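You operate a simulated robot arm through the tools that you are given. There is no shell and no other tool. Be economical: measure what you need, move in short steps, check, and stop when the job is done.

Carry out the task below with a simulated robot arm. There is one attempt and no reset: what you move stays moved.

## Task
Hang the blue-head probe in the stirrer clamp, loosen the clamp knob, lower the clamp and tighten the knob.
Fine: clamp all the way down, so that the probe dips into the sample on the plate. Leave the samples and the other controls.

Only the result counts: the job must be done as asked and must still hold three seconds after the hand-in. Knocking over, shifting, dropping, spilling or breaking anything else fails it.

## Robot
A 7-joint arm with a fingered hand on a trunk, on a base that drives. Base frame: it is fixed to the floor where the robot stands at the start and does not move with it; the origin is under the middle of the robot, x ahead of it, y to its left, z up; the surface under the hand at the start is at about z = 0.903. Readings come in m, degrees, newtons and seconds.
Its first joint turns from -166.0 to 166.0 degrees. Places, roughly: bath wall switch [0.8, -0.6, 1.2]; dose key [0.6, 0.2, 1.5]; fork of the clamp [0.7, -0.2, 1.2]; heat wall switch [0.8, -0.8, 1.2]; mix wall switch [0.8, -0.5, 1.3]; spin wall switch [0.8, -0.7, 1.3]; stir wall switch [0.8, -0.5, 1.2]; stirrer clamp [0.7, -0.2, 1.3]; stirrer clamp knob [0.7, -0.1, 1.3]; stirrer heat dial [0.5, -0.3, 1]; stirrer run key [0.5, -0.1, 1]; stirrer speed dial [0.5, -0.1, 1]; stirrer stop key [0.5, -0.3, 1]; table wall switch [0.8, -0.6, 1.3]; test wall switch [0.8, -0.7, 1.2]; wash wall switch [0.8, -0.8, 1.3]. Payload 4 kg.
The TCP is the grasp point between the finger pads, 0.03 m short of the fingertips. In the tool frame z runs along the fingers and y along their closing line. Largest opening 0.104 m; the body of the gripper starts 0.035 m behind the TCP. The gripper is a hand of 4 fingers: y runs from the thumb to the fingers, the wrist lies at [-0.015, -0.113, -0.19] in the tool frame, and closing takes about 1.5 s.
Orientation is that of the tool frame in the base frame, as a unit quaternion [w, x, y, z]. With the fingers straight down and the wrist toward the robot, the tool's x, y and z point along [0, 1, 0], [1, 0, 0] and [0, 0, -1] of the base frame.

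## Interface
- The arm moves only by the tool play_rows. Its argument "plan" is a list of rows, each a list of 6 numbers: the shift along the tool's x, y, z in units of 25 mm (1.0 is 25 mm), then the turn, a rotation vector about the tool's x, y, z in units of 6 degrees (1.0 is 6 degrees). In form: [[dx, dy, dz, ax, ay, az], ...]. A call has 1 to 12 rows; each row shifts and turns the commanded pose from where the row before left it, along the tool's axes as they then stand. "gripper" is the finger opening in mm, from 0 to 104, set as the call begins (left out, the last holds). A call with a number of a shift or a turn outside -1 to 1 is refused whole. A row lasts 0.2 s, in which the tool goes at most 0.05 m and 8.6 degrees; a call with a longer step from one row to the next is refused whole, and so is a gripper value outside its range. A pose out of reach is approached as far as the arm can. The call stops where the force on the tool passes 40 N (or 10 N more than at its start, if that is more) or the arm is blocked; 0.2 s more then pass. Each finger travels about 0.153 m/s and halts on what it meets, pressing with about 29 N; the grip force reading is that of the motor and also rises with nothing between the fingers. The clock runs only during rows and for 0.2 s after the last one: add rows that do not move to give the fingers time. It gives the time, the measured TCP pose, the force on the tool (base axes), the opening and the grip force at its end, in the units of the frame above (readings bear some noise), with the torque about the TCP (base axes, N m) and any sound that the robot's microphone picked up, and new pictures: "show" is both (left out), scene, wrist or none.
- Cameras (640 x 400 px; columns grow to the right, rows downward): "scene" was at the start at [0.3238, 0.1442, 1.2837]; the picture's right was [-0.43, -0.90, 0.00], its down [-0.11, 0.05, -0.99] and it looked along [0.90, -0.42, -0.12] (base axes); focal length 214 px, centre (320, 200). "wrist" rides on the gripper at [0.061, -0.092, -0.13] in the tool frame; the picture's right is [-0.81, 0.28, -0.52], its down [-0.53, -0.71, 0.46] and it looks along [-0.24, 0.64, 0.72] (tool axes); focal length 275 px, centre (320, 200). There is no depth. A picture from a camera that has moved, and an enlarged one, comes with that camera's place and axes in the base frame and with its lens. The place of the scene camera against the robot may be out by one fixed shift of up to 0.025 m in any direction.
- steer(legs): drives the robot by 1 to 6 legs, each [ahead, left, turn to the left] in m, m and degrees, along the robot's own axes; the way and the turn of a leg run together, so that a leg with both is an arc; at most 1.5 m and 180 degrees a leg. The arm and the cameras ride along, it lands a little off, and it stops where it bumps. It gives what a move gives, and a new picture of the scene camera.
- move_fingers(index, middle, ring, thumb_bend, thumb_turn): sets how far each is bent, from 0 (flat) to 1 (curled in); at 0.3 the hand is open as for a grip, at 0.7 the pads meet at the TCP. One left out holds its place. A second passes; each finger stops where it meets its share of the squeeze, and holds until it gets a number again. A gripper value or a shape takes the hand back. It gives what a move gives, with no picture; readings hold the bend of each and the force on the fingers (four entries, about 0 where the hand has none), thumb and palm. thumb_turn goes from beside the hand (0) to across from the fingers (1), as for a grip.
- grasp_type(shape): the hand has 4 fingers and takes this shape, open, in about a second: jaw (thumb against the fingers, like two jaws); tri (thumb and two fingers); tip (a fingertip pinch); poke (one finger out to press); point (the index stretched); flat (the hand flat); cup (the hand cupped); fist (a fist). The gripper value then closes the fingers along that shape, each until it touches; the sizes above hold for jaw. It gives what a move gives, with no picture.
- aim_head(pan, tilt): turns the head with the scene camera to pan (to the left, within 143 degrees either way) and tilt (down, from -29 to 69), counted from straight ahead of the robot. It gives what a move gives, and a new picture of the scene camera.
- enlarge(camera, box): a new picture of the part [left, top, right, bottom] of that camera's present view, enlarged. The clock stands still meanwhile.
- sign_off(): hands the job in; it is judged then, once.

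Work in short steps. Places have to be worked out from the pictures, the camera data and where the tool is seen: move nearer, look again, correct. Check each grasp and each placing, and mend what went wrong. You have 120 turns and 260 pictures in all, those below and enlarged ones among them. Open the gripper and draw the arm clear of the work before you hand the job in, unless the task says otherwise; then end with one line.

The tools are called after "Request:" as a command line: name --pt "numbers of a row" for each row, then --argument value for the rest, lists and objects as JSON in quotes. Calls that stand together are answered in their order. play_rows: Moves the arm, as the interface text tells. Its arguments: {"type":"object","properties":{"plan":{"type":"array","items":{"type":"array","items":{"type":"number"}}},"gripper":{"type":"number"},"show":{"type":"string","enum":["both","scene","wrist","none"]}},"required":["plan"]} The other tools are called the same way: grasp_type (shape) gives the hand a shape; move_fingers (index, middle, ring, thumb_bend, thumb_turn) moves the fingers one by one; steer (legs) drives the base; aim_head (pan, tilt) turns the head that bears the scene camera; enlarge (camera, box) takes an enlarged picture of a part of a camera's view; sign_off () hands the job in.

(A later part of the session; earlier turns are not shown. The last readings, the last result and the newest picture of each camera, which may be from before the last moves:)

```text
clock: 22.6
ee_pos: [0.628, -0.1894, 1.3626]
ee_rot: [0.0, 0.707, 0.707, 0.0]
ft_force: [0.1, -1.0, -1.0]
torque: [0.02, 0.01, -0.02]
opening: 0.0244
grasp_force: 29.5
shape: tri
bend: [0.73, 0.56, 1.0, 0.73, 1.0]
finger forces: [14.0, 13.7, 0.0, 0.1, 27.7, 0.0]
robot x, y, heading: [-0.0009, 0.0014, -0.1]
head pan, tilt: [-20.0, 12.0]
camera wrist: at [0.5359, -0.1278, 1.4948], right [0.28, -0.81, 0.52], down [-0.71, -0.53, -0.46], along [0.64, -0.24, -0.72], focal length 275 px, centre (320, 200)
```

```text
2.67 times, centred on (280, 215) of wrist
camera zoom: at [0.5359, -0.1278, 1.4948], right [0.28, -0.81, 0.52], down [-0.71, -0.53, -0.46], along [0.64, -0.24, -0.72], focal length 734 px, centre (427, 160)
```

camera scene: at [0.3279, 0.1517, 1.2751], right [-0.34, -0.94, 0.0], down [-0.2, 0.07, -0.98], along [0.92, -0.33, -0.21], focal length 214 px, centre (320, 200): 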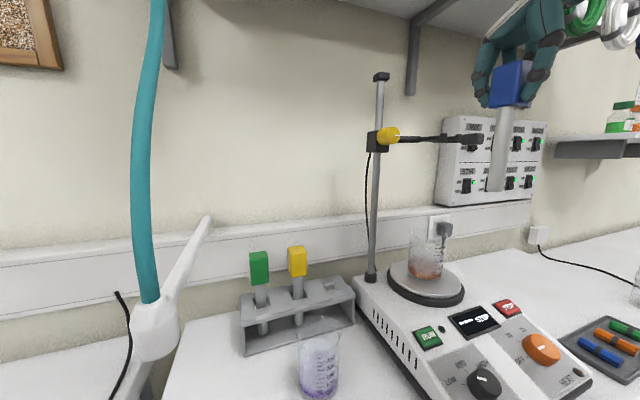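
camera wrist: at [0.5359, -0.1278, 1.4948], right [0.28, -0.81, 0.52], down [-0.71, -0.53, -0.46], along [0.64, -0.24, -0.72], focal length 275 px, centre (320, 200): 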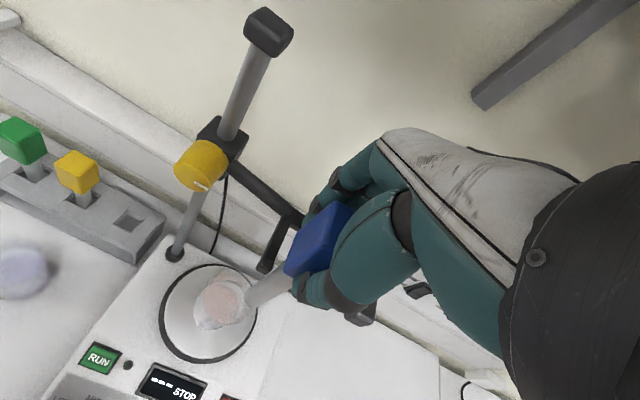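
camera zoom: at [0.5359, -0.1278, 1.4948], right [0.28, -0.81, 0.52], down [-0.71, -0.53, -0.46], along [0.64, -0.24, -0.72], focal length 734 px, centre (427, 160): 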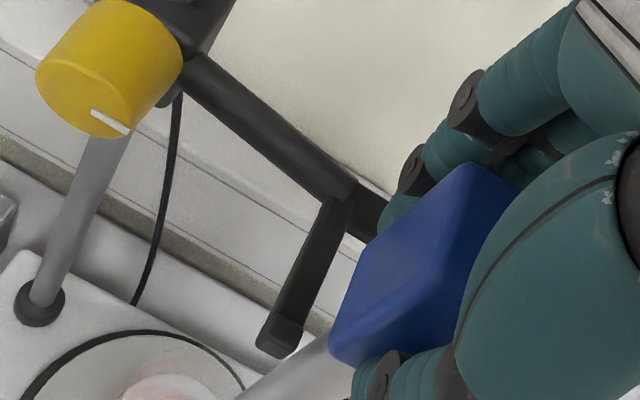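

Shaft is between the nubs with no contact. Continue to x≈0.649, then lower 20 mm and look.

Request:
play_rows --pt "0 0.45 0 0 0 0" --pt "0 0.43 0 0 0 0" --pt "0 0 0 0 0 0" --pt "0 0 0.4 0 0 0" --pt "0 0 0.4 0 0 0" --pt "0 0 0 0 0 0" --show "wrist"

Request:
enlarge --camera "scene" --box '[380, 70, 500, 180]'

Request:
enlarge --camera "wrist" --box '[220, 140, 340, 290]'

```text
clock: 23.9
ee_pos: [0.6493, -0.1882, 1.3433]
ee_rot: [0.001, 0.707, 0.707, 0.0]
ft_force: [0.2, 0.4, -0.9]
torque: [-0.03, 0.03, -0.02]
opening: 0.0248
grasp_force: 28.7
shape: tri
bend: [0.73, 0.56, 1.0, 0.73, 1.0]
finger forces: [14.1, 13.6, 0.1, 0.0, 27.6, 0.0]
robot x, y, heading: [-0.0043, -0.0019, -0.0]
head pan, tilt: [-20.0, 12.0]
camera wrist: at [0.558, -0.1277, 1.4748], right [0.28, -0.81, 0.52], down [-0.71, -0.53, -0.46], along [0.64, -0.24, -0.72], focal length 275 px, centre (320, 200)
```

wrist: 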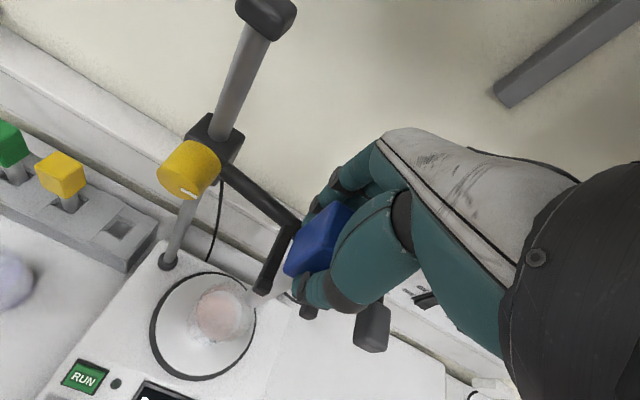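

```text
3.64 times, centred on (440, 125) of scene
camera zoom: at [0.3279, 0.1517, 1.2751], right [-0.34, -0.94, 0.0], down [-0.2, 0.07, -0.98], along [0.92, -0.33, -0.21], focal length 780 px, centre (-116, 473)
```

zoom: 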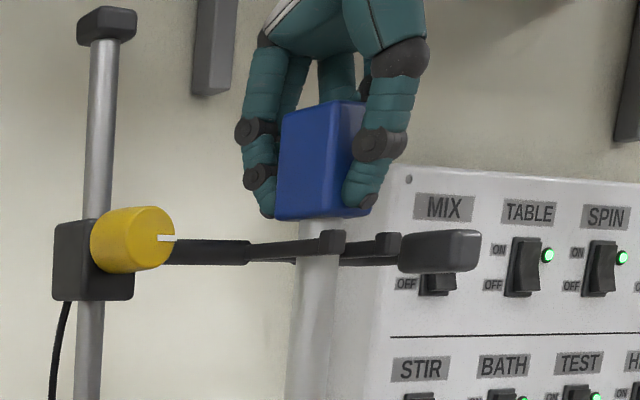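

```text
2.67 times, centred on (280, 215) of wrist
camera zoom: at [0.558, -0.1277, 1.4748], right [0.28, -0.81, 0.52], down [-0.71, -0.53, -0.46], along [0.64, -0.24, -0.72], focal length 734 px, centre (427, 160)
```

zoom: 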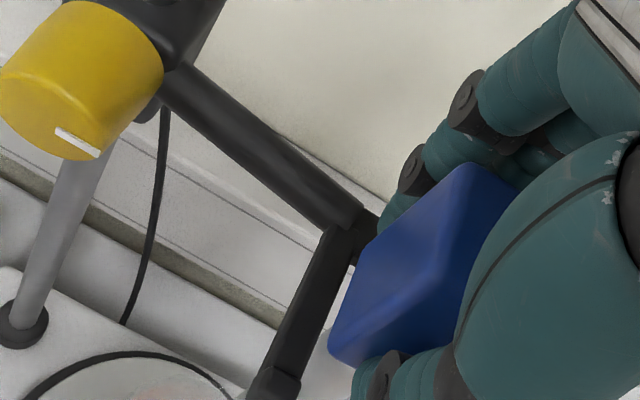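

Head bottom is just above the nub tops, well placed. Lower in small steps watching force.

Request:
play_rows --pt "0 0.04 0.2 0 0 0" --pt "0 0 0.2 0 0 0" --pt "0 0 0 0 0 0" --show "none"

Request:
enlarge --camera "scene" --box '[390, 90, 480, 170]'

```text
clock: 24.8
ee_pos: [0.6504, -0.1899, 1.3342]
ee_rot: [-0.001, 0.707, 0.707, -0.001]
ft_force: [-0.2, 0.0, -0.4]
torque: [0.0, 0.01, 0.01]
opening: 0.0244
grasp_force: 29.1
shape: tri
bend: [0.73, 0.56, 1.0, 0.73, 1.0]
finger forces: [14.1, 13.8, 0.0, 0.1, 27.8, 0.0]
robot x, y, heading: [0.0007, -0.0026, -0.0]
head pan, tilt: [-20.0, 12.0]
```

```text
5.00 times, centred on (435, 130) of scene
camera zoom: at [0.3279, 0.1517, 1.2751], right [-0.34, -0.94, 0.0], down [-0.2, 0.07, -0.98], along [0.92, -0.33, -0.21], focal length 1072 px, centre (-255, 550)
```

zoom: 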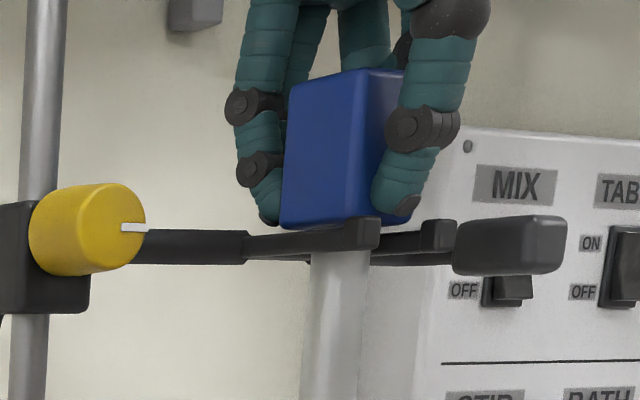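

Nearly there; lower 3 mm steps.

Request:
play_rows --pt "0 0 0.12 0 0 0" --pt "0 0 0.06 0 0 0" --pt "0 0 0 0 0 0" --show "none"

Request:
enlarge --camera "scene" --box '[390, 90, 480, 170]'

```text
clock: 25.6
ee_pos: [0.6516, -0.1886, 1.3315]
ee_rot: [0.001, 0.707, 0.707, 0.002]
ft_force: [4.0, -2.6, 18.0]
torque: [0.04, -0.11, -0.03]
opening: 0.0255
grasp_force: 28.9
shape: tri
bend: [0.74, 0.56, 1.0, 0.73, 1.0]
finger forces: [17.1, 16.7, 0.0, 0.0, 30.2, 0.0]
robot x, y, heading: [0.0019, -0.0016, 0.1]
head pan, tilt: [-20.0, 12.0]
```

```text
5.00 times, centred on (435, 130) of scene
camera zoom: at [0.3277, 0.1517, 1.2752], right [-0.34, -0.94, 0.0], down [-0.2, 0.07, -0.98], along [0.92, -0.33, -0.21], focal length 1072 px, centre (-255, 550)
```

zoom: 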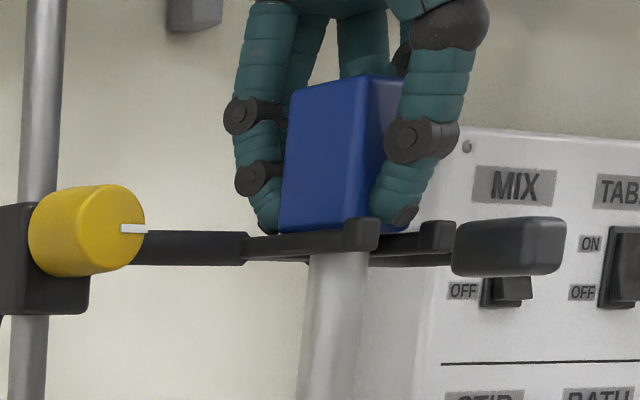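

Contact (18 N). Check the wrist view before releasing.

Request:
play_rows --pt "0 0 -0.05 0 0 0" --pt "0 0 0 0 0 0" --show "none"

Request:
enlarge --camera "wrist" --box '[230, 170, 370, 320]'

Request:
enlarge --camera "scene" --box '[380, 90, 500, 260]'

```text
clock: 26.1
ee_pos: [0.6516, -0.1888, 1.3312]
ee_rot: [0.0, 0.707, 0.707, 0.0]
ft_force: [2.0, -2.9, 12.3]
torque: [-0.01, -0.07, -0.05]
opening: 0.0256
grasp_force: 28.8
shape: tri
bend: [0.74, 0.56, 1.0, 0.73, 1.0]
finger forces: [16.2, 16.1, 0.1, 0.1, 30.4, 0.0]
robot x, y, heading: [0.0004, -0.0009, -0.0]
head pan, tilt: [-20.0, 12.0]
```

```text
2.67 times, centred on (300, 245) of wrist
camera zoom: at [0.5584, -0.1275, 1.462], right [0.28, -0.81, 0.52], down [-0.71, -0.53, -0.46], along [0.64, -0.24, -0.72], focal length 734 px, centre (373, 80)
```

zoom: 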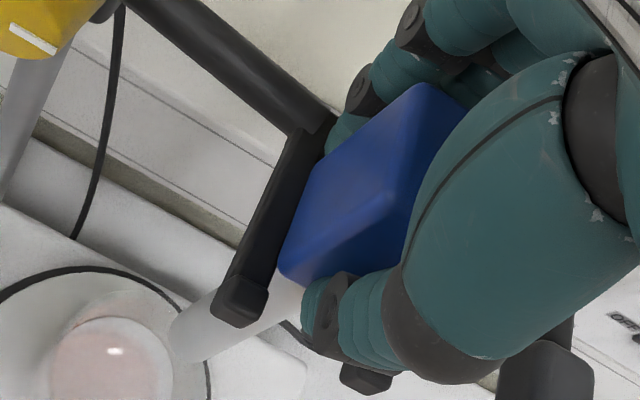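

```text
2.35 times, centred on (440, 175) of scene
camera zoom: at [0.3277, 0.1516, 1.2752], right [-0.34, -0.94, 0.0], down [-0.2, 0.07, -0.98], along [0.92, -0.33, -0.21], focal length 505 px, centre (38, 259)
```

zoom: 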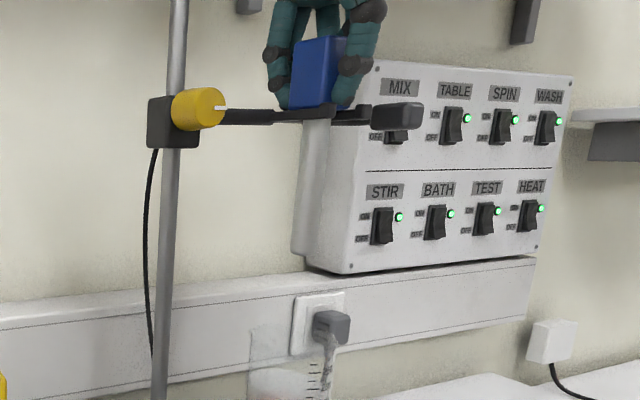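

The probe hangs vertical with its weight on the prongs. Release gently in steps.

Request:
play_rows --pt "0 0 0 0 0 0" --pt "0 0 0 0 0 0" --pt "0 0 0 0 0 0" --gripper 34 --show "none"

Request:
enlarge --camera "scene" --box '[380, 80, 500, 200]'

Request:
enlarge --camera "wrist" --box '[230, 170, 370, 320]'

```text
clock: 26.9
ee_pos: [0.6514, -0.1874, 1.3305]
ee_rot: [0.0, 0.707, 0.708, -0.001]
ft_force: [-0.4, -0.1, -0.4]
torque: [-0.02, -0.02, 0.02]
opening: 0.0338
grasp_force: 0.1
shape: tri
bend: [0.74, 0.52, 0.99, 0.73, 1.0]
finger forces: [0.0, 0.1, 0.2, 0.1, 0.1, 0.0]
robot x, y, heading: [-0.0005, -0.0004, -0.1]
head pan, tilt: [-20.0, 12.0]
```

```text
3.33 times, centred on (440, 140) of scene
camera zoom: at [0.3279, 0.1518, 1.2751], right [-0.34, -0.94, 0.0], down [-0.2, 0.07, -0.98], along [0.92, -0.33, -0.21], focal length 715 px, centre (-80, 400)
```

zoom: 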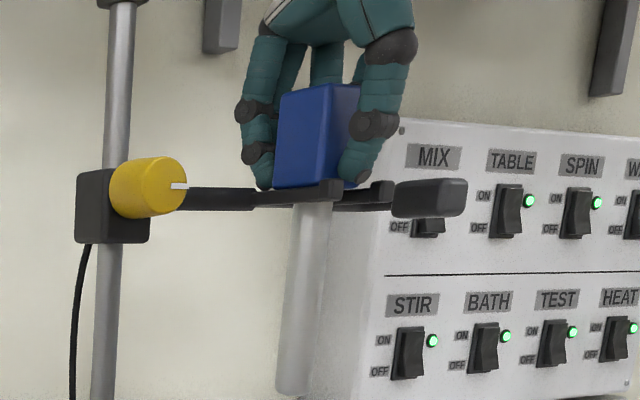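

```text
2.67 times, centred on (300, 245) of wrist
camera zoom: at [0.5587, -0.1272, 1.4617], right [0.28, -0.81, 0.52], down [-0.71, -0.53, -0.45], along [0.64, -0.24, -0.73], focal length 734 px, centre (373, 80)
```

zoom: 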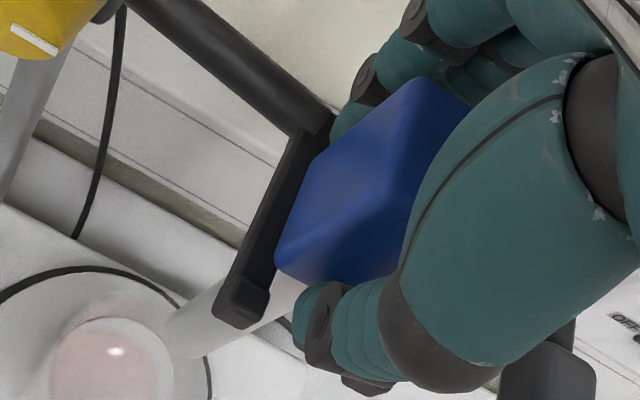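

Probe hangs on its own with zero tool force. Open wider and rise straight up 55 mm.

Request:
play_rows --pt "0 0 0 0 0 0" --pt "0 0 0 0 0 0" --pt "0 0 -0.4 0 0 0" --pt "0 0 -0.6 0 0 0" --pt "0 0 -0.6 0 0 0" --pt "0 0 -0.6 0 0 0" --gripper 58 --show "both"

```text
clock: 28.4
ee_pos: [0.6507, -0.1885, 1.3863]
ee_rot: [0.0, 0.707, 0.707, 0.002]
ft_force: [0.4, 0.5, -0.2]
torque: [-0.02, 0.0, -0.01]
opening: 0.0577
grasp_force: 0.0
shape: tri
bend: [0.74, 0.42, 0.99, 0.67, 1.0]
finger forces: [0.0, 0.0, 0.0, 0.0, 0.0, 0.0]
robot x, y, heading: [-0.0017, 0.0003, -0.1]
head pan, tilt: [-20.0, 12.0]
camera scene: at [0.3279, 0.1517, 1.2751], right [-0.34, -0.94, 0.0], down [-0.2, 0.07, -0.98], along [0.92, -0.33, -0.21], focal length 214 px, centre (320, 200)
camera wrist: at [0.5582, -0.1277, 1.5176], right [0.28, -0.81, 0.52], down [-0.71, -0.53, -0.46], along [0.64, -0.24, -0.72], focal length 275 px, centre (320, 200)
```

scene: 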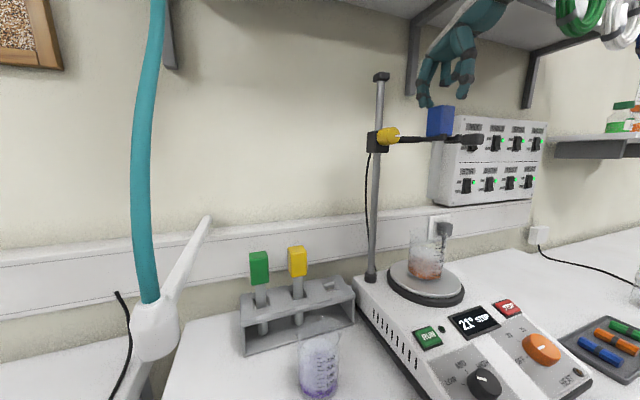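
wrist: 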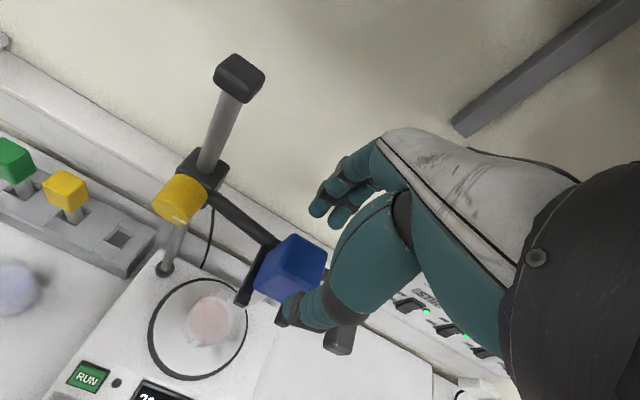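

The display now shows 21° (probe sensed). Rise another 12 mm, then pull back out.

Request:
play_rows --pt "0 0 -0.5 0 0 0" --pt "0 -0.5 0 0 0 0" --pt "0 -0.9 0 0 0 0" --pt "0 -1 0 0 0 0" --pt "0 -1 0 0 0 0" --pt "0 -1 0 0 0 0" --pt "0 -1 0 0 0 0" --pt "0 -1 0 0 0 0" --pt "0 -1 0 0 0 0" --show "wrist"

Request:
enlarge --camera "scene" --box '[350, 90, 500, 200]'

Request:
enlarge --camera "wrist" --box '[180, 60, 360, 240]'

```text
clock: 30.4
ee_pos: [0.4635, -0.1894, 1.3987]
ee_rot: [-0.001, 0.707, 0.707, -0.001]
ft_force: [0.6, -0.2, -0.5]
torque: [-0.02, 0.0, 0.0]
opening: 0.0579
grasp_force: 0.0
shape: tri
bend: [0.74, 0.42, 0.99, 0.67, 1.0]
finger forces: [0.1, 0.0, 0.1, 0.0, 0.0, 0.0]
robot x, y, heading: [0.0001, 0.0003, 0.1]
head pan, tilt: [-20.0, 12.0]
camera wrist: at [0.372, -0.1275, 1.5298], right [0.28, -0.81, 0.52], down [-0.71, -0.53, -0.45], along [0.64, -0.24, -0.73], focal length 275 px, centre (320, 200)
```

wrist: 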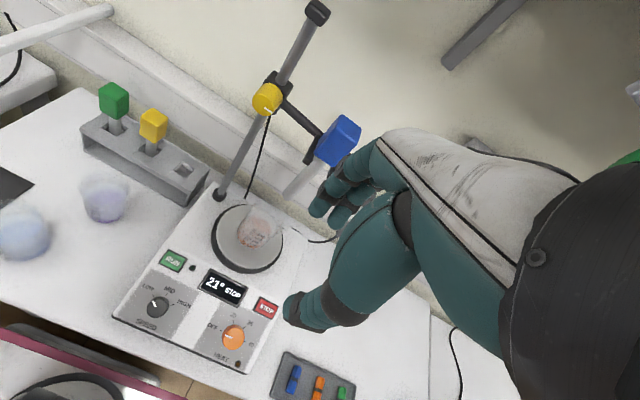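

```text
3.64 times, centred on (425, 145) of scene
camera zoom: at [0.3281, 0.1517, 1.2751], right [-0.34, -0.94, 0.0], down [-0.2, 0.07, -0.98], along [0.92, -0.33, -0.21], focal length 780 px, centre (-62, 400)
```

zoom: 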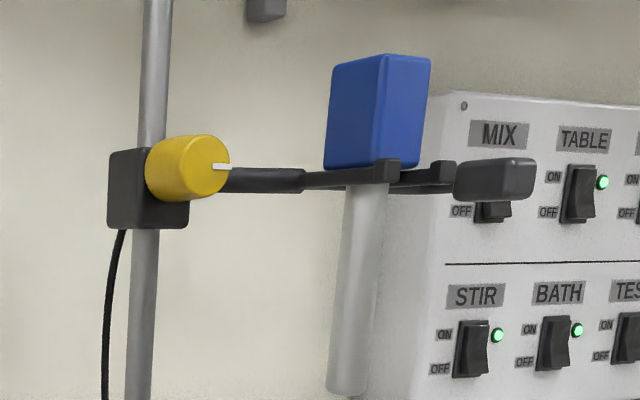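

```text
2.22 times, centred on (270, 150) of wrist
camera zoom: at [0.372, -0.1275, 1.5298], right [0.28, -0.81, 0.52], down [-0.71, -0.53, -0.45], along [0.64, -0.24, -0.73], focal length 612 px, centre (431, 311)
```

zoom: 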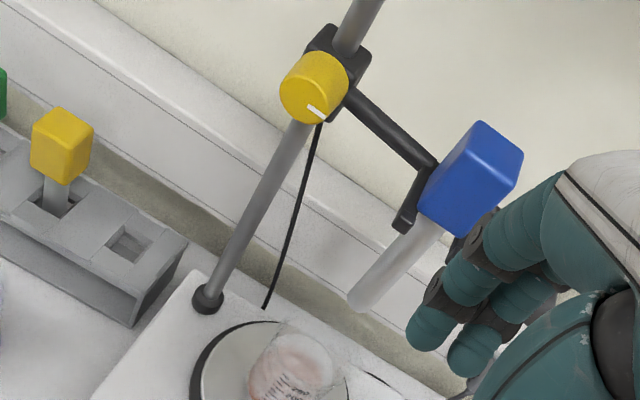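

Probe is seated properly. Now I move across to face the knob (y ≈ -0.09) and start pitching the hand so its fingers point forward (+x).

Request:
play_rows --pt "1 0 0 0 0 0" --pt "1 0 0 0 0 0" --pt "1 0 0 0 0 0" --pt "1 0 0 0 0 0" --pt "0 0 0 -1 0 0" --pt "0 0 0 -1 0 0" --pt "0 0 0 -1 0 0" --pt "0 0 0 -1 0 0" --pt "0 0 0 -1 0 0" --show "scene"

```text
clock: 32.4
ee_pos: [0.4647, -0.0889, 1.3976]
ee_rot: [0.183, 0.683, 0.683, 0.184]
ft_force: [0.7, -0.3, 0.3]
torque: [0.0, 0.0, -0.02]
opening: 0.0578
grasp_force: 0.0
shape: tri
bend: [0.74, 0.42, 0.99, 0.67, 1.0]
finger forces: [0.1, 0.0, 0.0, 0.0, 0.1, 0.0]
robot x, y, heading: [0.0001, 0.0005, 0.1]
head pan, tilt: [-20.0, 12.0]
camera scene: at [0.328, 0.1518, 1.2751], right [-0.34, -0.94, 0.0], down [-0.2, 0.07, -0.98], along [0.92, -0.33, -0.21], focal length 214 px, centre (320, 200)
```

scene: 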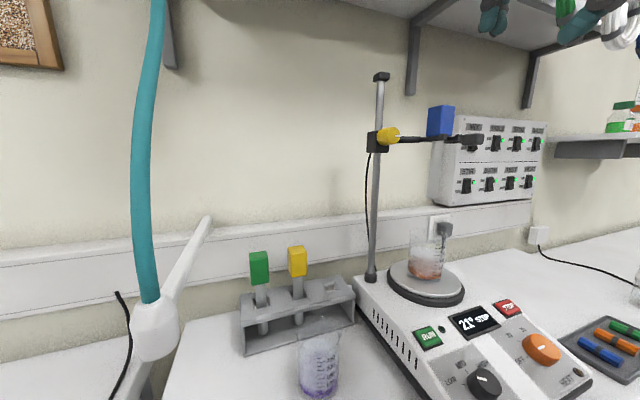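

Continue pitching 60° more to horizontal.

Request:
play_rows --pt "0 0 0 -1 0 0" --pt "0 0 0 -1 0 0" --pt "0 0 0 -1 0 0" --pt "0 0 0 -1 0 0" --pt "0 0 0 -1 0 0" --pt "0 0 0 -1 0 0" --pt "0 0 0 -1 0 0" --pt "0 0 0 -1 0 0" --pt "0 0 0 -1 0 0" --pt "0 0 0 -1 0 0" --show "both"

```text
clock: 34.5
ee_pos: [0.4624, -0.0901, 1.4624]
ee_rot: [0.5, 0.501, 0.5, 0.499]
ft_force: [-0.6, 0.0, 0.5]
torque: [-0.01, 0.04, 0.02]
opening: 0.0574
grasp_force: 0.0
shape: tri
bend: [0.74, 0.42, 0.99, 0.67, 1.0]
finger forces: [0.0, 0.0, 0.0, 0.0, 0.0, 0.1]
out of reach, approached as far as the arm can: row 8, 9, 10
robot x, y, heading: [0.0009, 0.0, 0.0]
head pan, tilt: [-20.0, 12.0]
camera scene: at [0.3278, 0.1517, 1.2752], right [-0.34, -0.94, 0.0], down [-0.2, 0.07, -0.98], along [0.92, -0.33, -0.21], focal length 214 px, centre (320, 200)
camera wrist: at [0.3317, -0.029, 1.3717], right [-0.52, -0.81, 0.28], down [0.46, -0.53, -0.71], along [0.73, -0.24, 0.64], focal length 275 px, centre (320, 200)
```

scene: 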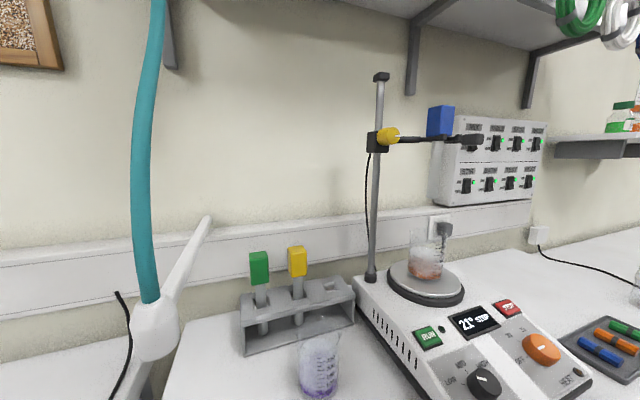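
wrist: 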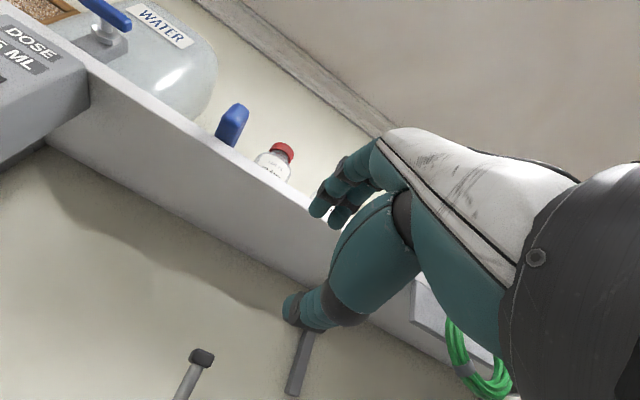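

Orientation is reached (position a bit limited). Now roll the hand +90° about the finger axis so the wrist swings to the left.

Request:
play_rows --pt "0 0 0 0 0 1" --pt "0 0 0 0 0 1" --pt "0 0 0 0 0 1" --pt "0 0 0 0 0 1" --pt "0 0 0 0 0 1" --pt "0 0 0 0 0 1" --pt "0 0 0 0 0 1" --pt "0 0 0 0 0 1" --pt "0 0 0 0 0 1" --pt "0 0 0 0 0 1" --show "none"

Request:
play_rows --pt "0 0 0 0 0 1" --pt "0 0 0 0 0 1" --pt "0 0 0 0 0 1" --pt "0 0 0 0 0 1" --pt "0 0 0 0 0 1" --show "both"

```text
clock: 36.8
ee_pos: [0.4625, -0.0896, 1.4625]
ee_rot: [0.182, 0.683, 0.182, 0.683]
ft_force: [0.5, -1.2, -0.6]
torque: [-0.03, 0.0, 0.0]
opening: 0.0575
grasp_force: 0.1
shape: tri
bend: [0.74, 0.42, 0.99, 0.67, 1.0]
finger forces: [0.0, 0.0, 0.0, 0.1, 0.0, 0.1]
robot x, y, heading: [0.0021, -0.001, -0.2]
head pan, tilt: [-20.0, 12.0]
```

```text
clock: 38.0
ee_pos: [0.4628, -0.0902, 1.4626]
ee_rot: [0.0, 0.707, -0.001, 0.707]
ft_force: [0.2, -0.1, 0.5]
torque: [-0.02, 0.02, -0.01]
opening: 0.0579
grasp_force: 0.1
shape: tri
bend: [0.74, 0.42, 0.99, 0.67, 1.0]
finger forces: [0.1, 0.0, 0.0, 0.0, 0.0, 0.0]
robot x, y, heading: [-0.0024, -0.0024, 0.0]
head pan, tilt: [-20.0, 12.0]
camera scene: at [0.3279, 0.1518, 1.2751], right [-0.34, -0.94, 0.0], down [-0.2, 0.07, -0.98], along [0.92, -0.33, -0.21], focal length 214 px, centre (320, 200)
camera wrist: at [0.3321, 0.0013, 1.5245], right [-0.52, -0.27, -0.81], down [0.46, 0.71, -0.53], along [0.72, -0.64, -0.24], focal length 275 px, centre (320, 200)
```

scene: 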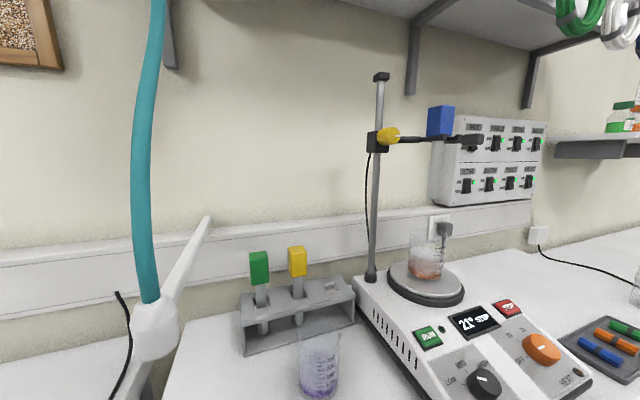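
wrist: 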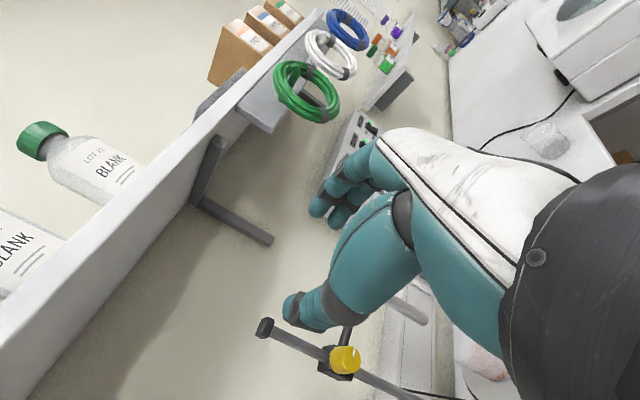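

Now move to in front of the knob: (0.565, -0.09, 1.304).

Request:
play_rows --pt "-0.4 0 1 0 0 0" --pt "-0.9 0 0.7 0 0 0" --pt "-0.9 0 0.6 0 0 0" --pt "-0.9 0 0.5 0 0 0" --pt "-0.9 0 0.5 0 0 0" --pt "-0.9 0 0.4 0 0 0" --pt "-0.9 0 0.4 0 0 0" --pt "-0.54 0 0 0 0 0" --show "both"

Request:
enlarge --camera "wrist" --box '[220, 140, 420, 400]'

```text
clock: 40.0
ee_pos: [0.5534, -0.078, 1.4046]
ee_rot: [-0.014, 0.648, 0.009, 0.761]
ft_force: [0.6, 1.1, -0.5]
torque: [0.01, -0.05, 0.0]
opening: 0.0578
grasp_force: 0.2
shape: tri
bend: [0.74, 0.42, 0.99, 0.67, 1.0]
finger forces: [0.0, 0.0, 0.0, 0.1, 0.0, 0.1]
out of reach, approached as far as the arm can: row 8
robot x, y, heading: [0.003, 0.0013, 0.1]
head pan, tilt: [-20.0, 12.0]
stopped in row 8: the arm was blocked; the commanded pose is now the measured one
camera scene: at [0.2925, 0.1708, 1.1928], right [-0.24, -0.97, 0.0], down [-0.91, 0.23, -0.33], along [0.32, -0.08, -0.94], focal length 214 px, centre (320, 200)
camera wrist: at [0.4123, 0.0082, 1.4465], right [-0.37, -0.29, -0.88], down [0.51, 0.73, -0.45], along [0.78, -0.62, -0.13], focal length 275 px, centre (320, 200)
```

scene: 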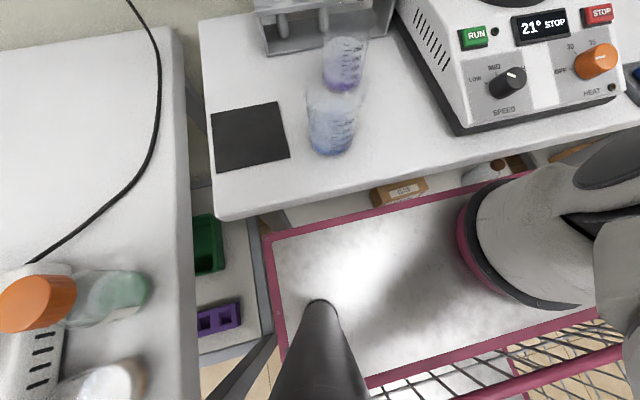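
wrist: 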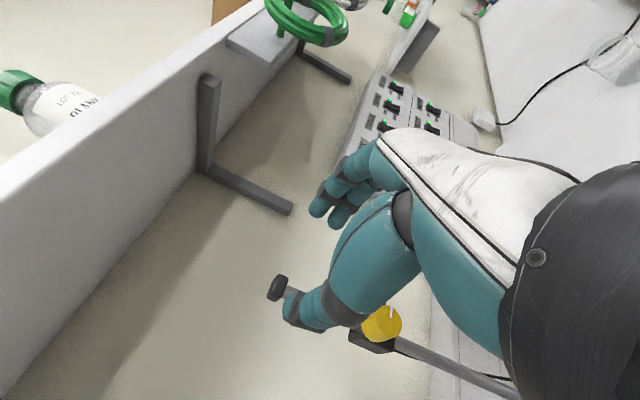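

```text
1.54 times, centred on (320, 270) of wrist
camera zoom: at [0.4123, 0.0082, 1.4465], right [-0.37, -0.29, -0.88], down [0.51, 0.73, -0.45], along [0.78, -0.62, -0.13], focal length 424 px, centre (320, 92)
```

zoom: 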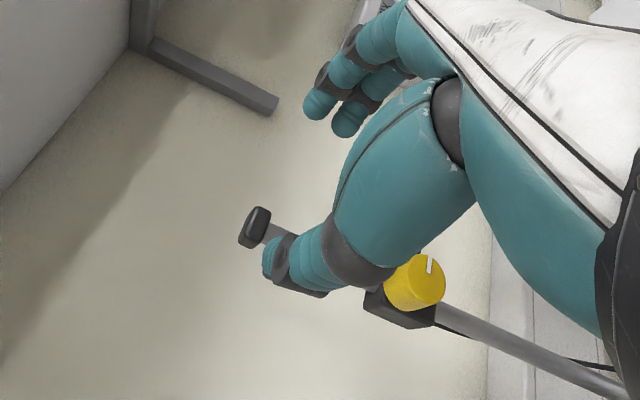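

The arm bumped the robot's own head (wrist is too near the trunk on that side). I back the hand off, then drive the base back 0.22 m for room.

Request:
play_rows --pt "0.8 0 -0.4 0 0 0" --pt "0.8 0 -0.5 0 0 0" --pt "0.8 0 -0.6 0 0 0" --show "none"

Request:
steer --legs '[[-0.22, 0, 0]]'

Request:
aim_head --pan -20 --tilt 8

```text
clock: 40.8
ee_pos: [0.5055, -0.0797, 1.4585]
ee_rot: [-0.012, 0.65, 0.011, 0.76]
ft_force: [0.1, 1.0, 1.0]
torque: [0.03, 0.0, 0.01]
opening: 0.0579
grasp_force: 0.0
shape: tri
bend: [0.74, 0.42, 0.99, 0.67, 1.0]
finger forces: [0.1, 0.0, 0.0, 0.0, 0.0, 0.0]
robot x, y, heading: [-0.0011, 0.0001, 0.1]
head pan, tilt: [-20.0, 12.0]
```

```text
clock: 42.4
ee_pos: [0.2903, -0.0817, 1.4591]
ee_rot: [-0.013, 0.649, 0.01, 0.76]
ft_force: [-0.2, -0.5, 0.0]
torque: [-0.02, -0.02, 0.01]
opening: 0.0576
grasp_force: 0.1
shape: tri
bend: [0.74, 0.42, 0.99, 0.67, 1.0]
finger forces: [0.0, 0.0, 0.0, 0.0, 0.1, 0.0]
robot x, y, heading: [-0.2166, 0.0017, 0.1]
head pan, tilt: [-20.0, 12.0]
camera scene: at [0.1147, 0.1635, 1.2562], right [-0.22, -0.98, 0.0], down [-0.39, 0.09, -0.92], along [0.89, -0.2, -0.4], focal length 214 px, centre (320, 200)
```

scene: 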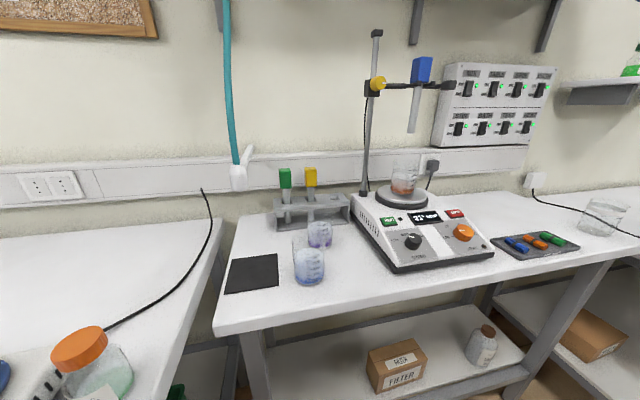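

```text
clock: 43.1
ee_pos: [0.2885, -0.0808, 1.4646]
ee_rot: [-0.013, 0.647, 0.012, 0.762]
ft_force: [-0.5, 0.8, 0.3]
torque: [0.0, 0.04, -0.01]
opening: 0.0576
grasp_force: 0.0
shape: tri
bend: [0.74, 0.42, 0.99, 0.67, 1.0]
finger forces: [0.0, 0.1, 0.1, 0.0, 0.0, 0.0]
robot x, y, heading: [-0.216, -0.0011, 0.0]
head pan, tilt: [-20.0, 8.0]
camera scene: at [0.117, 0.171, 1.2698], right [-0.13, -0.99, 0.0], down [-0.26, 0.04, -0.96], along [0.96, -0.13, -0.26], focal length 214 px, centre (320, 200)
```

scene: 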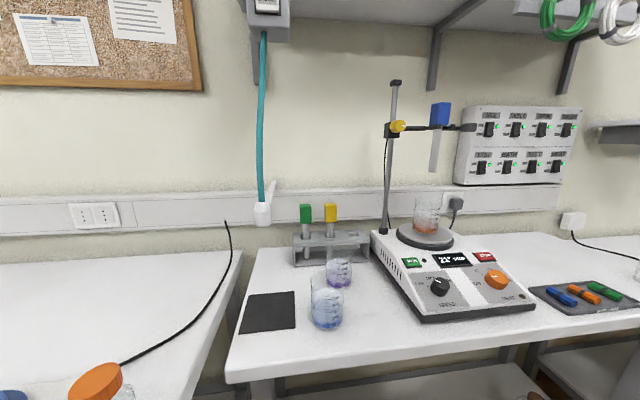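

Correct the 9° tilt and advance to about (0.56, -0.09, 1.304).

Request:
play_rows --pt "0 0 0 -0.16 -0.77 0" --pt "0 0 0 -0.16 -0.77 0" --pt "-0.64 0.037 0.99 0 0 0" --pt "-0.64 0.037 0.99 0 0 0" --pt "-0.64 0.037 0.99 0 0 0" --pt "-0.64 0.037 0.99 0 0 0" --pt "-0.64 0.037 0.99 0 0 0" --pt "-0.64 0.037 0.99 0 0 0" --pt "-0.64 0.037 0.99 0 0 0" --pt "-0.64 0.037 0.99 0 0 0" --pt "-0.64 0.037 0.99 0 0 0" --pt "-0.64 0.037 0.99 0 0 0" --show "both"

Request:
aim_head --pan -20 --tilt 5

```text
clock: 45.5
ee_pos: [0.5069, -0.0124, 1.3155]
ee_rot: [-0.056, 0.704, 0.059, 0.706]
ft_force: [0.1, 0.4, 0.4]
torque: [0.0, -0.05, -0.04]
opening: 0.0579
grasp_force: 0.2
shape: tri
bend: [0.74, 0.42, 0.99, 0.67, 1.0]
finger forces: [0.1, 0.1, 0.0, 0.1, 0.0, 0.0]
robot x, y, heading: [-0.2158, -0.0013, -0.3]
head pan, tilt: [-20.0, 8.0]
stopped in row 12: the arm was blocked; the commanded pose is now the measured one
camera scene: at [0.081, 0.1948, 1.1955], right [0.19, -0.98, 0.0], down [-0.91, -0.18, -0.38], along [0.37, 0.07, -0.93], focal length 214 px, centre (320, 200)
camera wrist: at [0.3635, 0.0572, 1.3776], right [-0.46, -0.36, -0.81], down [0.33, 0.78, -0.53], along [0.82, -0.52, -0.24], focal length 275 px, centre (320, 200)
```

scene: 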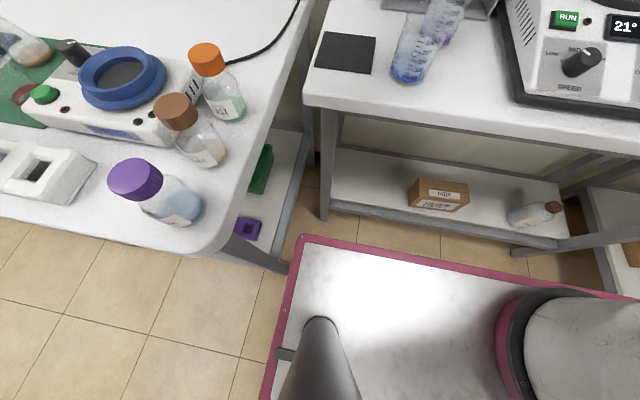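
wrist: 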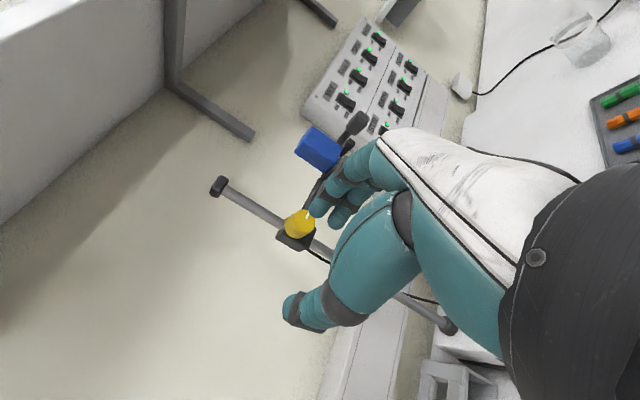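

```text
clock: 46.2
ee_pos: [0.5073, -0.0117, 1.3171]
ee_rot: [-0.056, 0.704, 0.06, 0.706]
ft_force: [-0.2, 0.5, 0.4]
torque: [0.0, 0.01, 0.02]
opening: 0.0577
grasp_force: 0.0
shape: tri
bend: [0.74, 0.42, 0.99, 0.67, 1.0]
finger forces: [0.1, 0.1, 0.0, 0.0, 0.1, 0.0]
robot x, y, heading: [-0.2177, -0.0008, -0.0]
head pan, tilt: [-20.0, 5.0]
camera scene: at [0.0802, 0.1946, 1.1953], right [0.2, -0.98, 0.0], down [-0.91, -0.18, -0.37], along [0.37, 0.07, -0.93], focal length 214 px, centre (320, 200)
```

scene: 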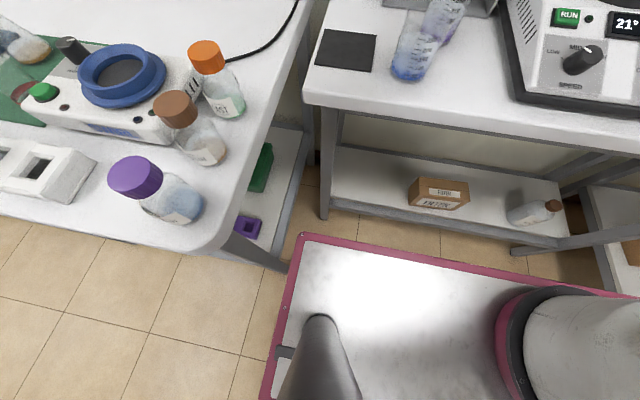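

The elbow still meets the robot's head post. I'll retract the hand, turn the base left 25° so the target lies to the robot's right, away from the head.

Request:
play_rows --pt "0.6 0 -0.9 0 0 0" --pt "0.6 0 -0.9 0 0 0" --pt "0.6 0 -0.9 0 0 0" --pt "0.6 0 -0.9 0 0 0" --pt "0.6 0 -0.9 0 0 0" --pt "0.6 0 -0.9 0 0 0" --show "none"

Request:
steer --legs '[[0, 0, 25]]'

Request:
aim_head --pan -40 --tilt 5

```text
clock: 47.6
ee_pos: [0.3765, -0.0253, 1.4121]
ee_rot: [-0.053, 0.702, 0.067, 0.707]
ft_force: [0.5, -0.8, -0.6]
torque: [0.01, 0.02, 0.04]
opening: 0.058
grasp_force: 0.1
shape: tri
bend: [0.74, 0.42, 0.99, 0.67, 1.0]
finger forces: [0.0, 0.0, 0.0, 0.1, 0.1, 0.0]
robot x, y, heading: [-0.2153, -0.0009, 0.1]
head pan, tilt: [-20.0, 5.0]
```

```text
clock: 49.3
ee_pos: [0.3304, 0.2283, 1.4097]
ee_rot: [-0.206, 0.671, 0.218, 0.679]
ft_force: [0.2, -1.1, 0.7]
torque: [-0.01, -0.01, 0.02]
opening: 0.0577
grasp_force: 0.1
shape: tri
bend: [0.74, 0.42, 0.99, 0.67, 1.0]
finger forces: [0.0, 0.0, 0.0, 0.0, 0.1, 0.2]
robot x, y, heading: [-0.2152, 0.0, 25.1]
head pan, tilt: [-20.0, 5.0]
camera scene: at [-0.0062, 0.272, 1.2183], right [0.06, -1.0, 0.0], down [-0.75, -0.05, -0.66], along [0.66, 0.04, -0.75], focal length 214 px, centre (320, 200)
```

scene: 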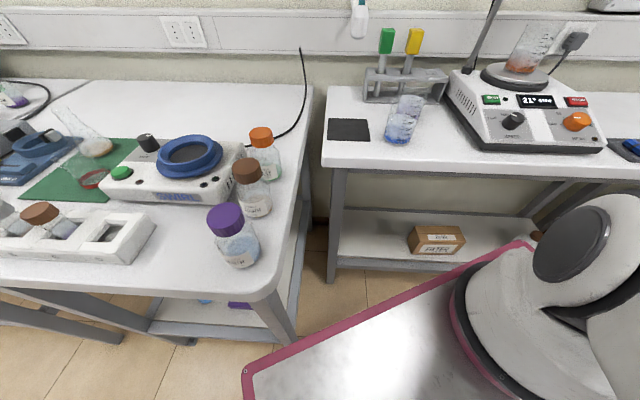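

```text
clock: 50.1
ee_pos: [0.3299, 0.2275, 1.4128]
ee_rot: [-0.207, 0.67, 0.217, 0.679]
ft_force: [0.2, 0.4, 0.1]
torque: [0.02, 0.0, -0.01]
opening: 0.0579
grasp_force: 0.2
shape: tri
bend: [0.74, 0.42, 0.99, 0.67, 1.0]
finger forces: [0.0, 0.1, 0.1, 0.0, 0.0, 0.0]
robot x, y, heading: [-0.2163, -0.0031, 25.3]
head pan, tilt: [-40.0, 5.0]
camera scene: at [-0.0091, 0.2562, 1.215], right [-0.15, -0.99, 0.0], down [-0.77, 0.11, -0.63], along [0.62, -0.09, -0.78], focal length 214 px, centre (320, 200)
```

scene: 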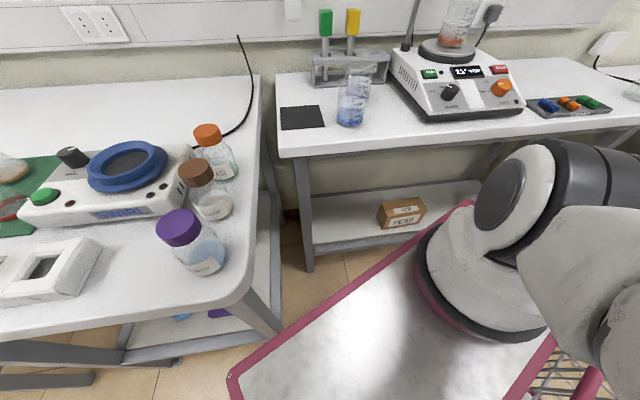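

Now move the hand right (-y) in its current frame by 0.3 m, then yaw it straight.

Request:
play_rows --pt "0 0.98 -0.68 0 0 0" --pt "0 0.98 -0.68 0 0 0" --pt "0 0.98 -0.68 0 0 0" --pt "0 0.98 -0.68 0 0 0" --pt "0 0.98 -0.68 0 0 0" --pt "0 0.98 -0.68 0 0 0" --pt "0 0.98 -0.68 0 0 0" --pt "0 0.98 -0.68 0 0 0" --pt "0 0.98 -0.68 0 0 0" --pt "0 0.98 -0.68 0 0 0" --show "none"

Request:
play_rows --pt "0 0 0.5 -0.97 0 0" --pt "0 0 0.5 -0.97 0 0" --pt "0 0 0.5 -0.97 0 0" --pt "0 0 0.5 -0.97 0 0" --pt "0 0 0.5 -0.97 0 0" --pt "0 0 0.5 -0.97 0 0" --show "both"

```text
clock: 52.3
ee_pos: [0.33, -0.0695, 1.4122]
ee_rot: [-0.206, 0.672, 0.218, 0.678]
ft_force: [0.3, -0.8, 0.3]
torque: [0.0, -0.01, 0.01]
opening: 0.0581
grasp_force: 0.1
shape: tri
bend: [0.74, 0.42, 0.99, 0.67, 1.0]
finger forces: [0.0, 0.0, 0.1, 0.0, 0.1, 0.0]
robot x, y, heading: [-0.218, -0.0009, 25.3]
head pan, tilt: [-40.0, 5.0]
```

```text
clock: 53.6
ee_pos: [0.406, 0.0413, 1.4104]
ee_rot: [-0.124, 0.695, 0.113, 0.699]
ft_force: [0.2, 0.0, 0.4]
torque: [-0.02, 0.05, -0.03]
opening: 0.058
grasp_force: 0.0
shape: tri
bend: [0.74, 0.42, 0.99, 0.67, 1.0]
finger forces: [0.0, 0.0, 0.0, 0.1, 0.1, 0.1]
robot x, y, heading: [-0.2176, 0.0001, 25.3]
head pan, tilt: [-40.0, 5.0]
stopped in row 6: the arm was blocked; the commanded pose is now the measured one
camera scene: at [0.0047, 0.2437, 1.2865], right [-0.26, -0.97, 0.0], down [-0.08, 0.02, -1.0], along [0.96, -0.26, -0.09], focal length 214 px, centre (320, 200)
camera wrist: at [0.2523, 0.0833, 1.4728], right [-0.4, -0.42, -0.82], down [0.2, 0.83, -0.52], along [0.9, -0.37, -0.25], focal length 275 px, centre (320, 200)
```

scene: 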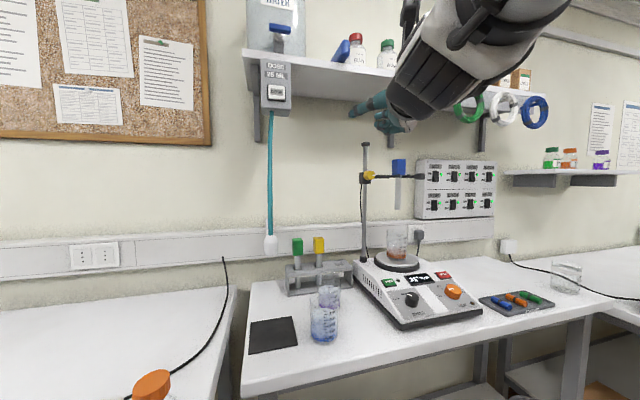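
wrist: 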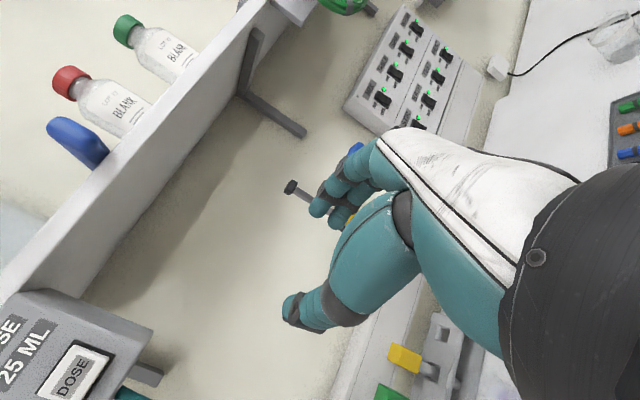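

Slight self-contact again; move right first, then finish the yaw and look.

Request:
play_rows --pt "0 0.98 -0.34 0 0 0" --pt "0 0.98 -0.34 0 0 0" --pt "0 0.98 -0.34 0 0 0" --pt "0 0.98 -0.34 0 0 0" --pt "0 0.98 -0.34 0 0 0" --pt "0 0.98 -0.34 0 0 0" --pt "0 0 0 -0.8 0 0" --pt "0 0 0 -0.8 0 0" --pt "0 0 0 -0.8 0 0" --pt "0 0 0 -0.8 0 0" --show "both"

```text
clock: 55.8
ee_pos: [0.4122, -0.1141, 1.4013]
ee_rot: [-0.016, 0.71, -0.005, 0.704]
ft_force: [0.1, 0.5, 1.0]
torque: [0.01, 0.01, -0.04]
opening: 0.0581
grasp_force: 0.1
shape: tri
bend: [0.74, 0.42, 0.99, 0.67, 1.0]
finger forces: [0.0, 0.0, 0.0, 0.0, 0.0, 0.0]
robot x, y, heading: [-0.2135, -0.0029, 25.3]
head pan, tilt: [-40.0, 5.0]
camera scene: at [0.0055, 0.2533, 1.2916], right [-0.15, -0.99, 0.0], down [-0.03, 0.0, -1.0], along [0.99, -0.15, -0.03], focal length 214 px, centre (320, 200)
camera wrist: at [0.2808, -0.0266, 1.4678], right [-0.52, -0.26, -0.81], down [0.44, 0.74, -0.52], along [0.73, -0.63, -0.27], focal length 275 px, centre (320, 200)
```

scene: 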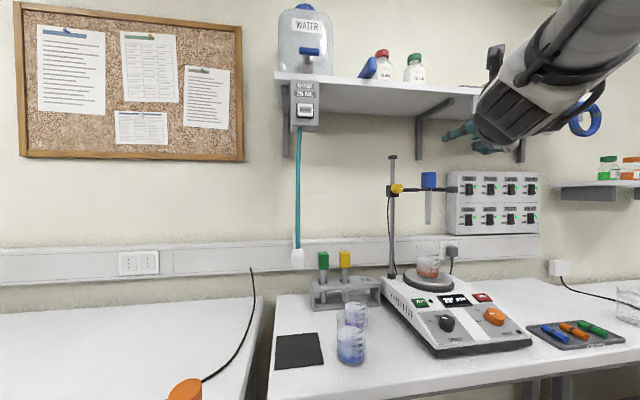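
wrist: 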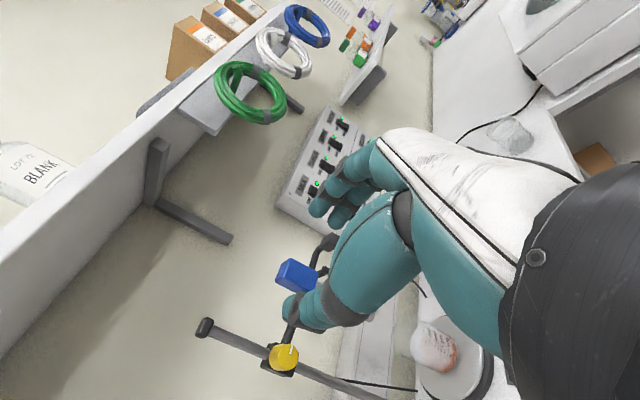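

Forearm comes from above, so wrist-above orientation should suit. Roll +60° about the finger axis (tool y toward down).

Request:
play_rows --pt "0 0 0 0 0 1" --pt "0 0 0 0 0 1" --pt "0 0 0 0 0 1" --pt "0 0 0 0 0 1" --pt "0 0 0 0 0 1" --pt "0 0 0 0 0 1" --pt "0 0 0 0 0 1" --pt "0 0 0 0 0 1" --pt "0 0 0 0 0 1" --pt "0 0 0 0 0 1" --show "both"

```text
clock: 56.4
ee_pos: [0.4511, -0.0639, 1.378]
ee_rot: [-0.159, 0.724, -0.013, 0.671]
ft_force: [0.2, -0.6, 1.1]
torque: [-0.02, -0.02, 0.0]
opening: 0.058
grasp_force: 0.2
shape: tri
bend: [0.74, 0.42, 0.99, 0.67, 1.0]
finger forces: [0.1, 0.1, 0.1, 0.0, 0.0, 0.0]
robot x, y, heading: [-0.2176, 0.0022, 25.3]
head pan, tilt: [-40.0, 5.0]
stopped in row 2: the arm was blocked; the commanded pose is now the measured one
camera scene: at [0.0081, 0.264, 1.2846], right [-0.04, -1.0, 0.0], down [-0.11, 0.0, -0.99], along [0.99, -0.04, -0.11], focal length 214 px, centre (320, 200)
camera wrist: at [0.3128, -0.0191, 1.4674], right [-0.53, -0.18, -0.83], down [0.25, 0.9, -0.36], along [0.81, -0.4, -0.43], focal length 275 px, centre (320, 200)
```

scene: 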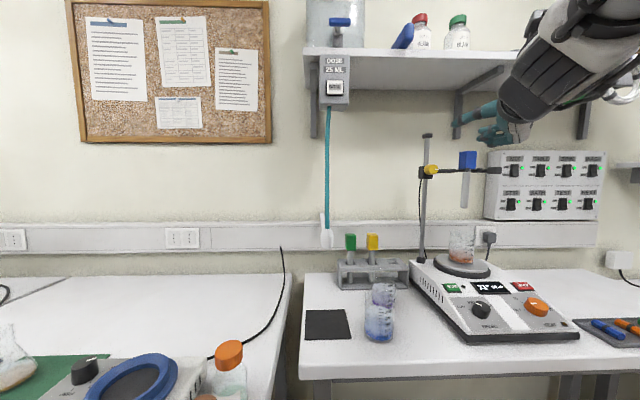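
wrist: 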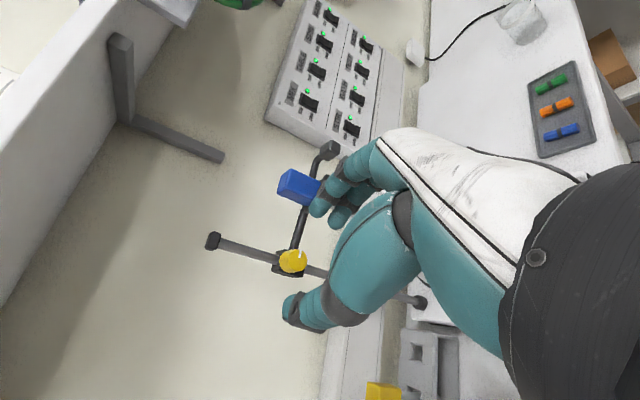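

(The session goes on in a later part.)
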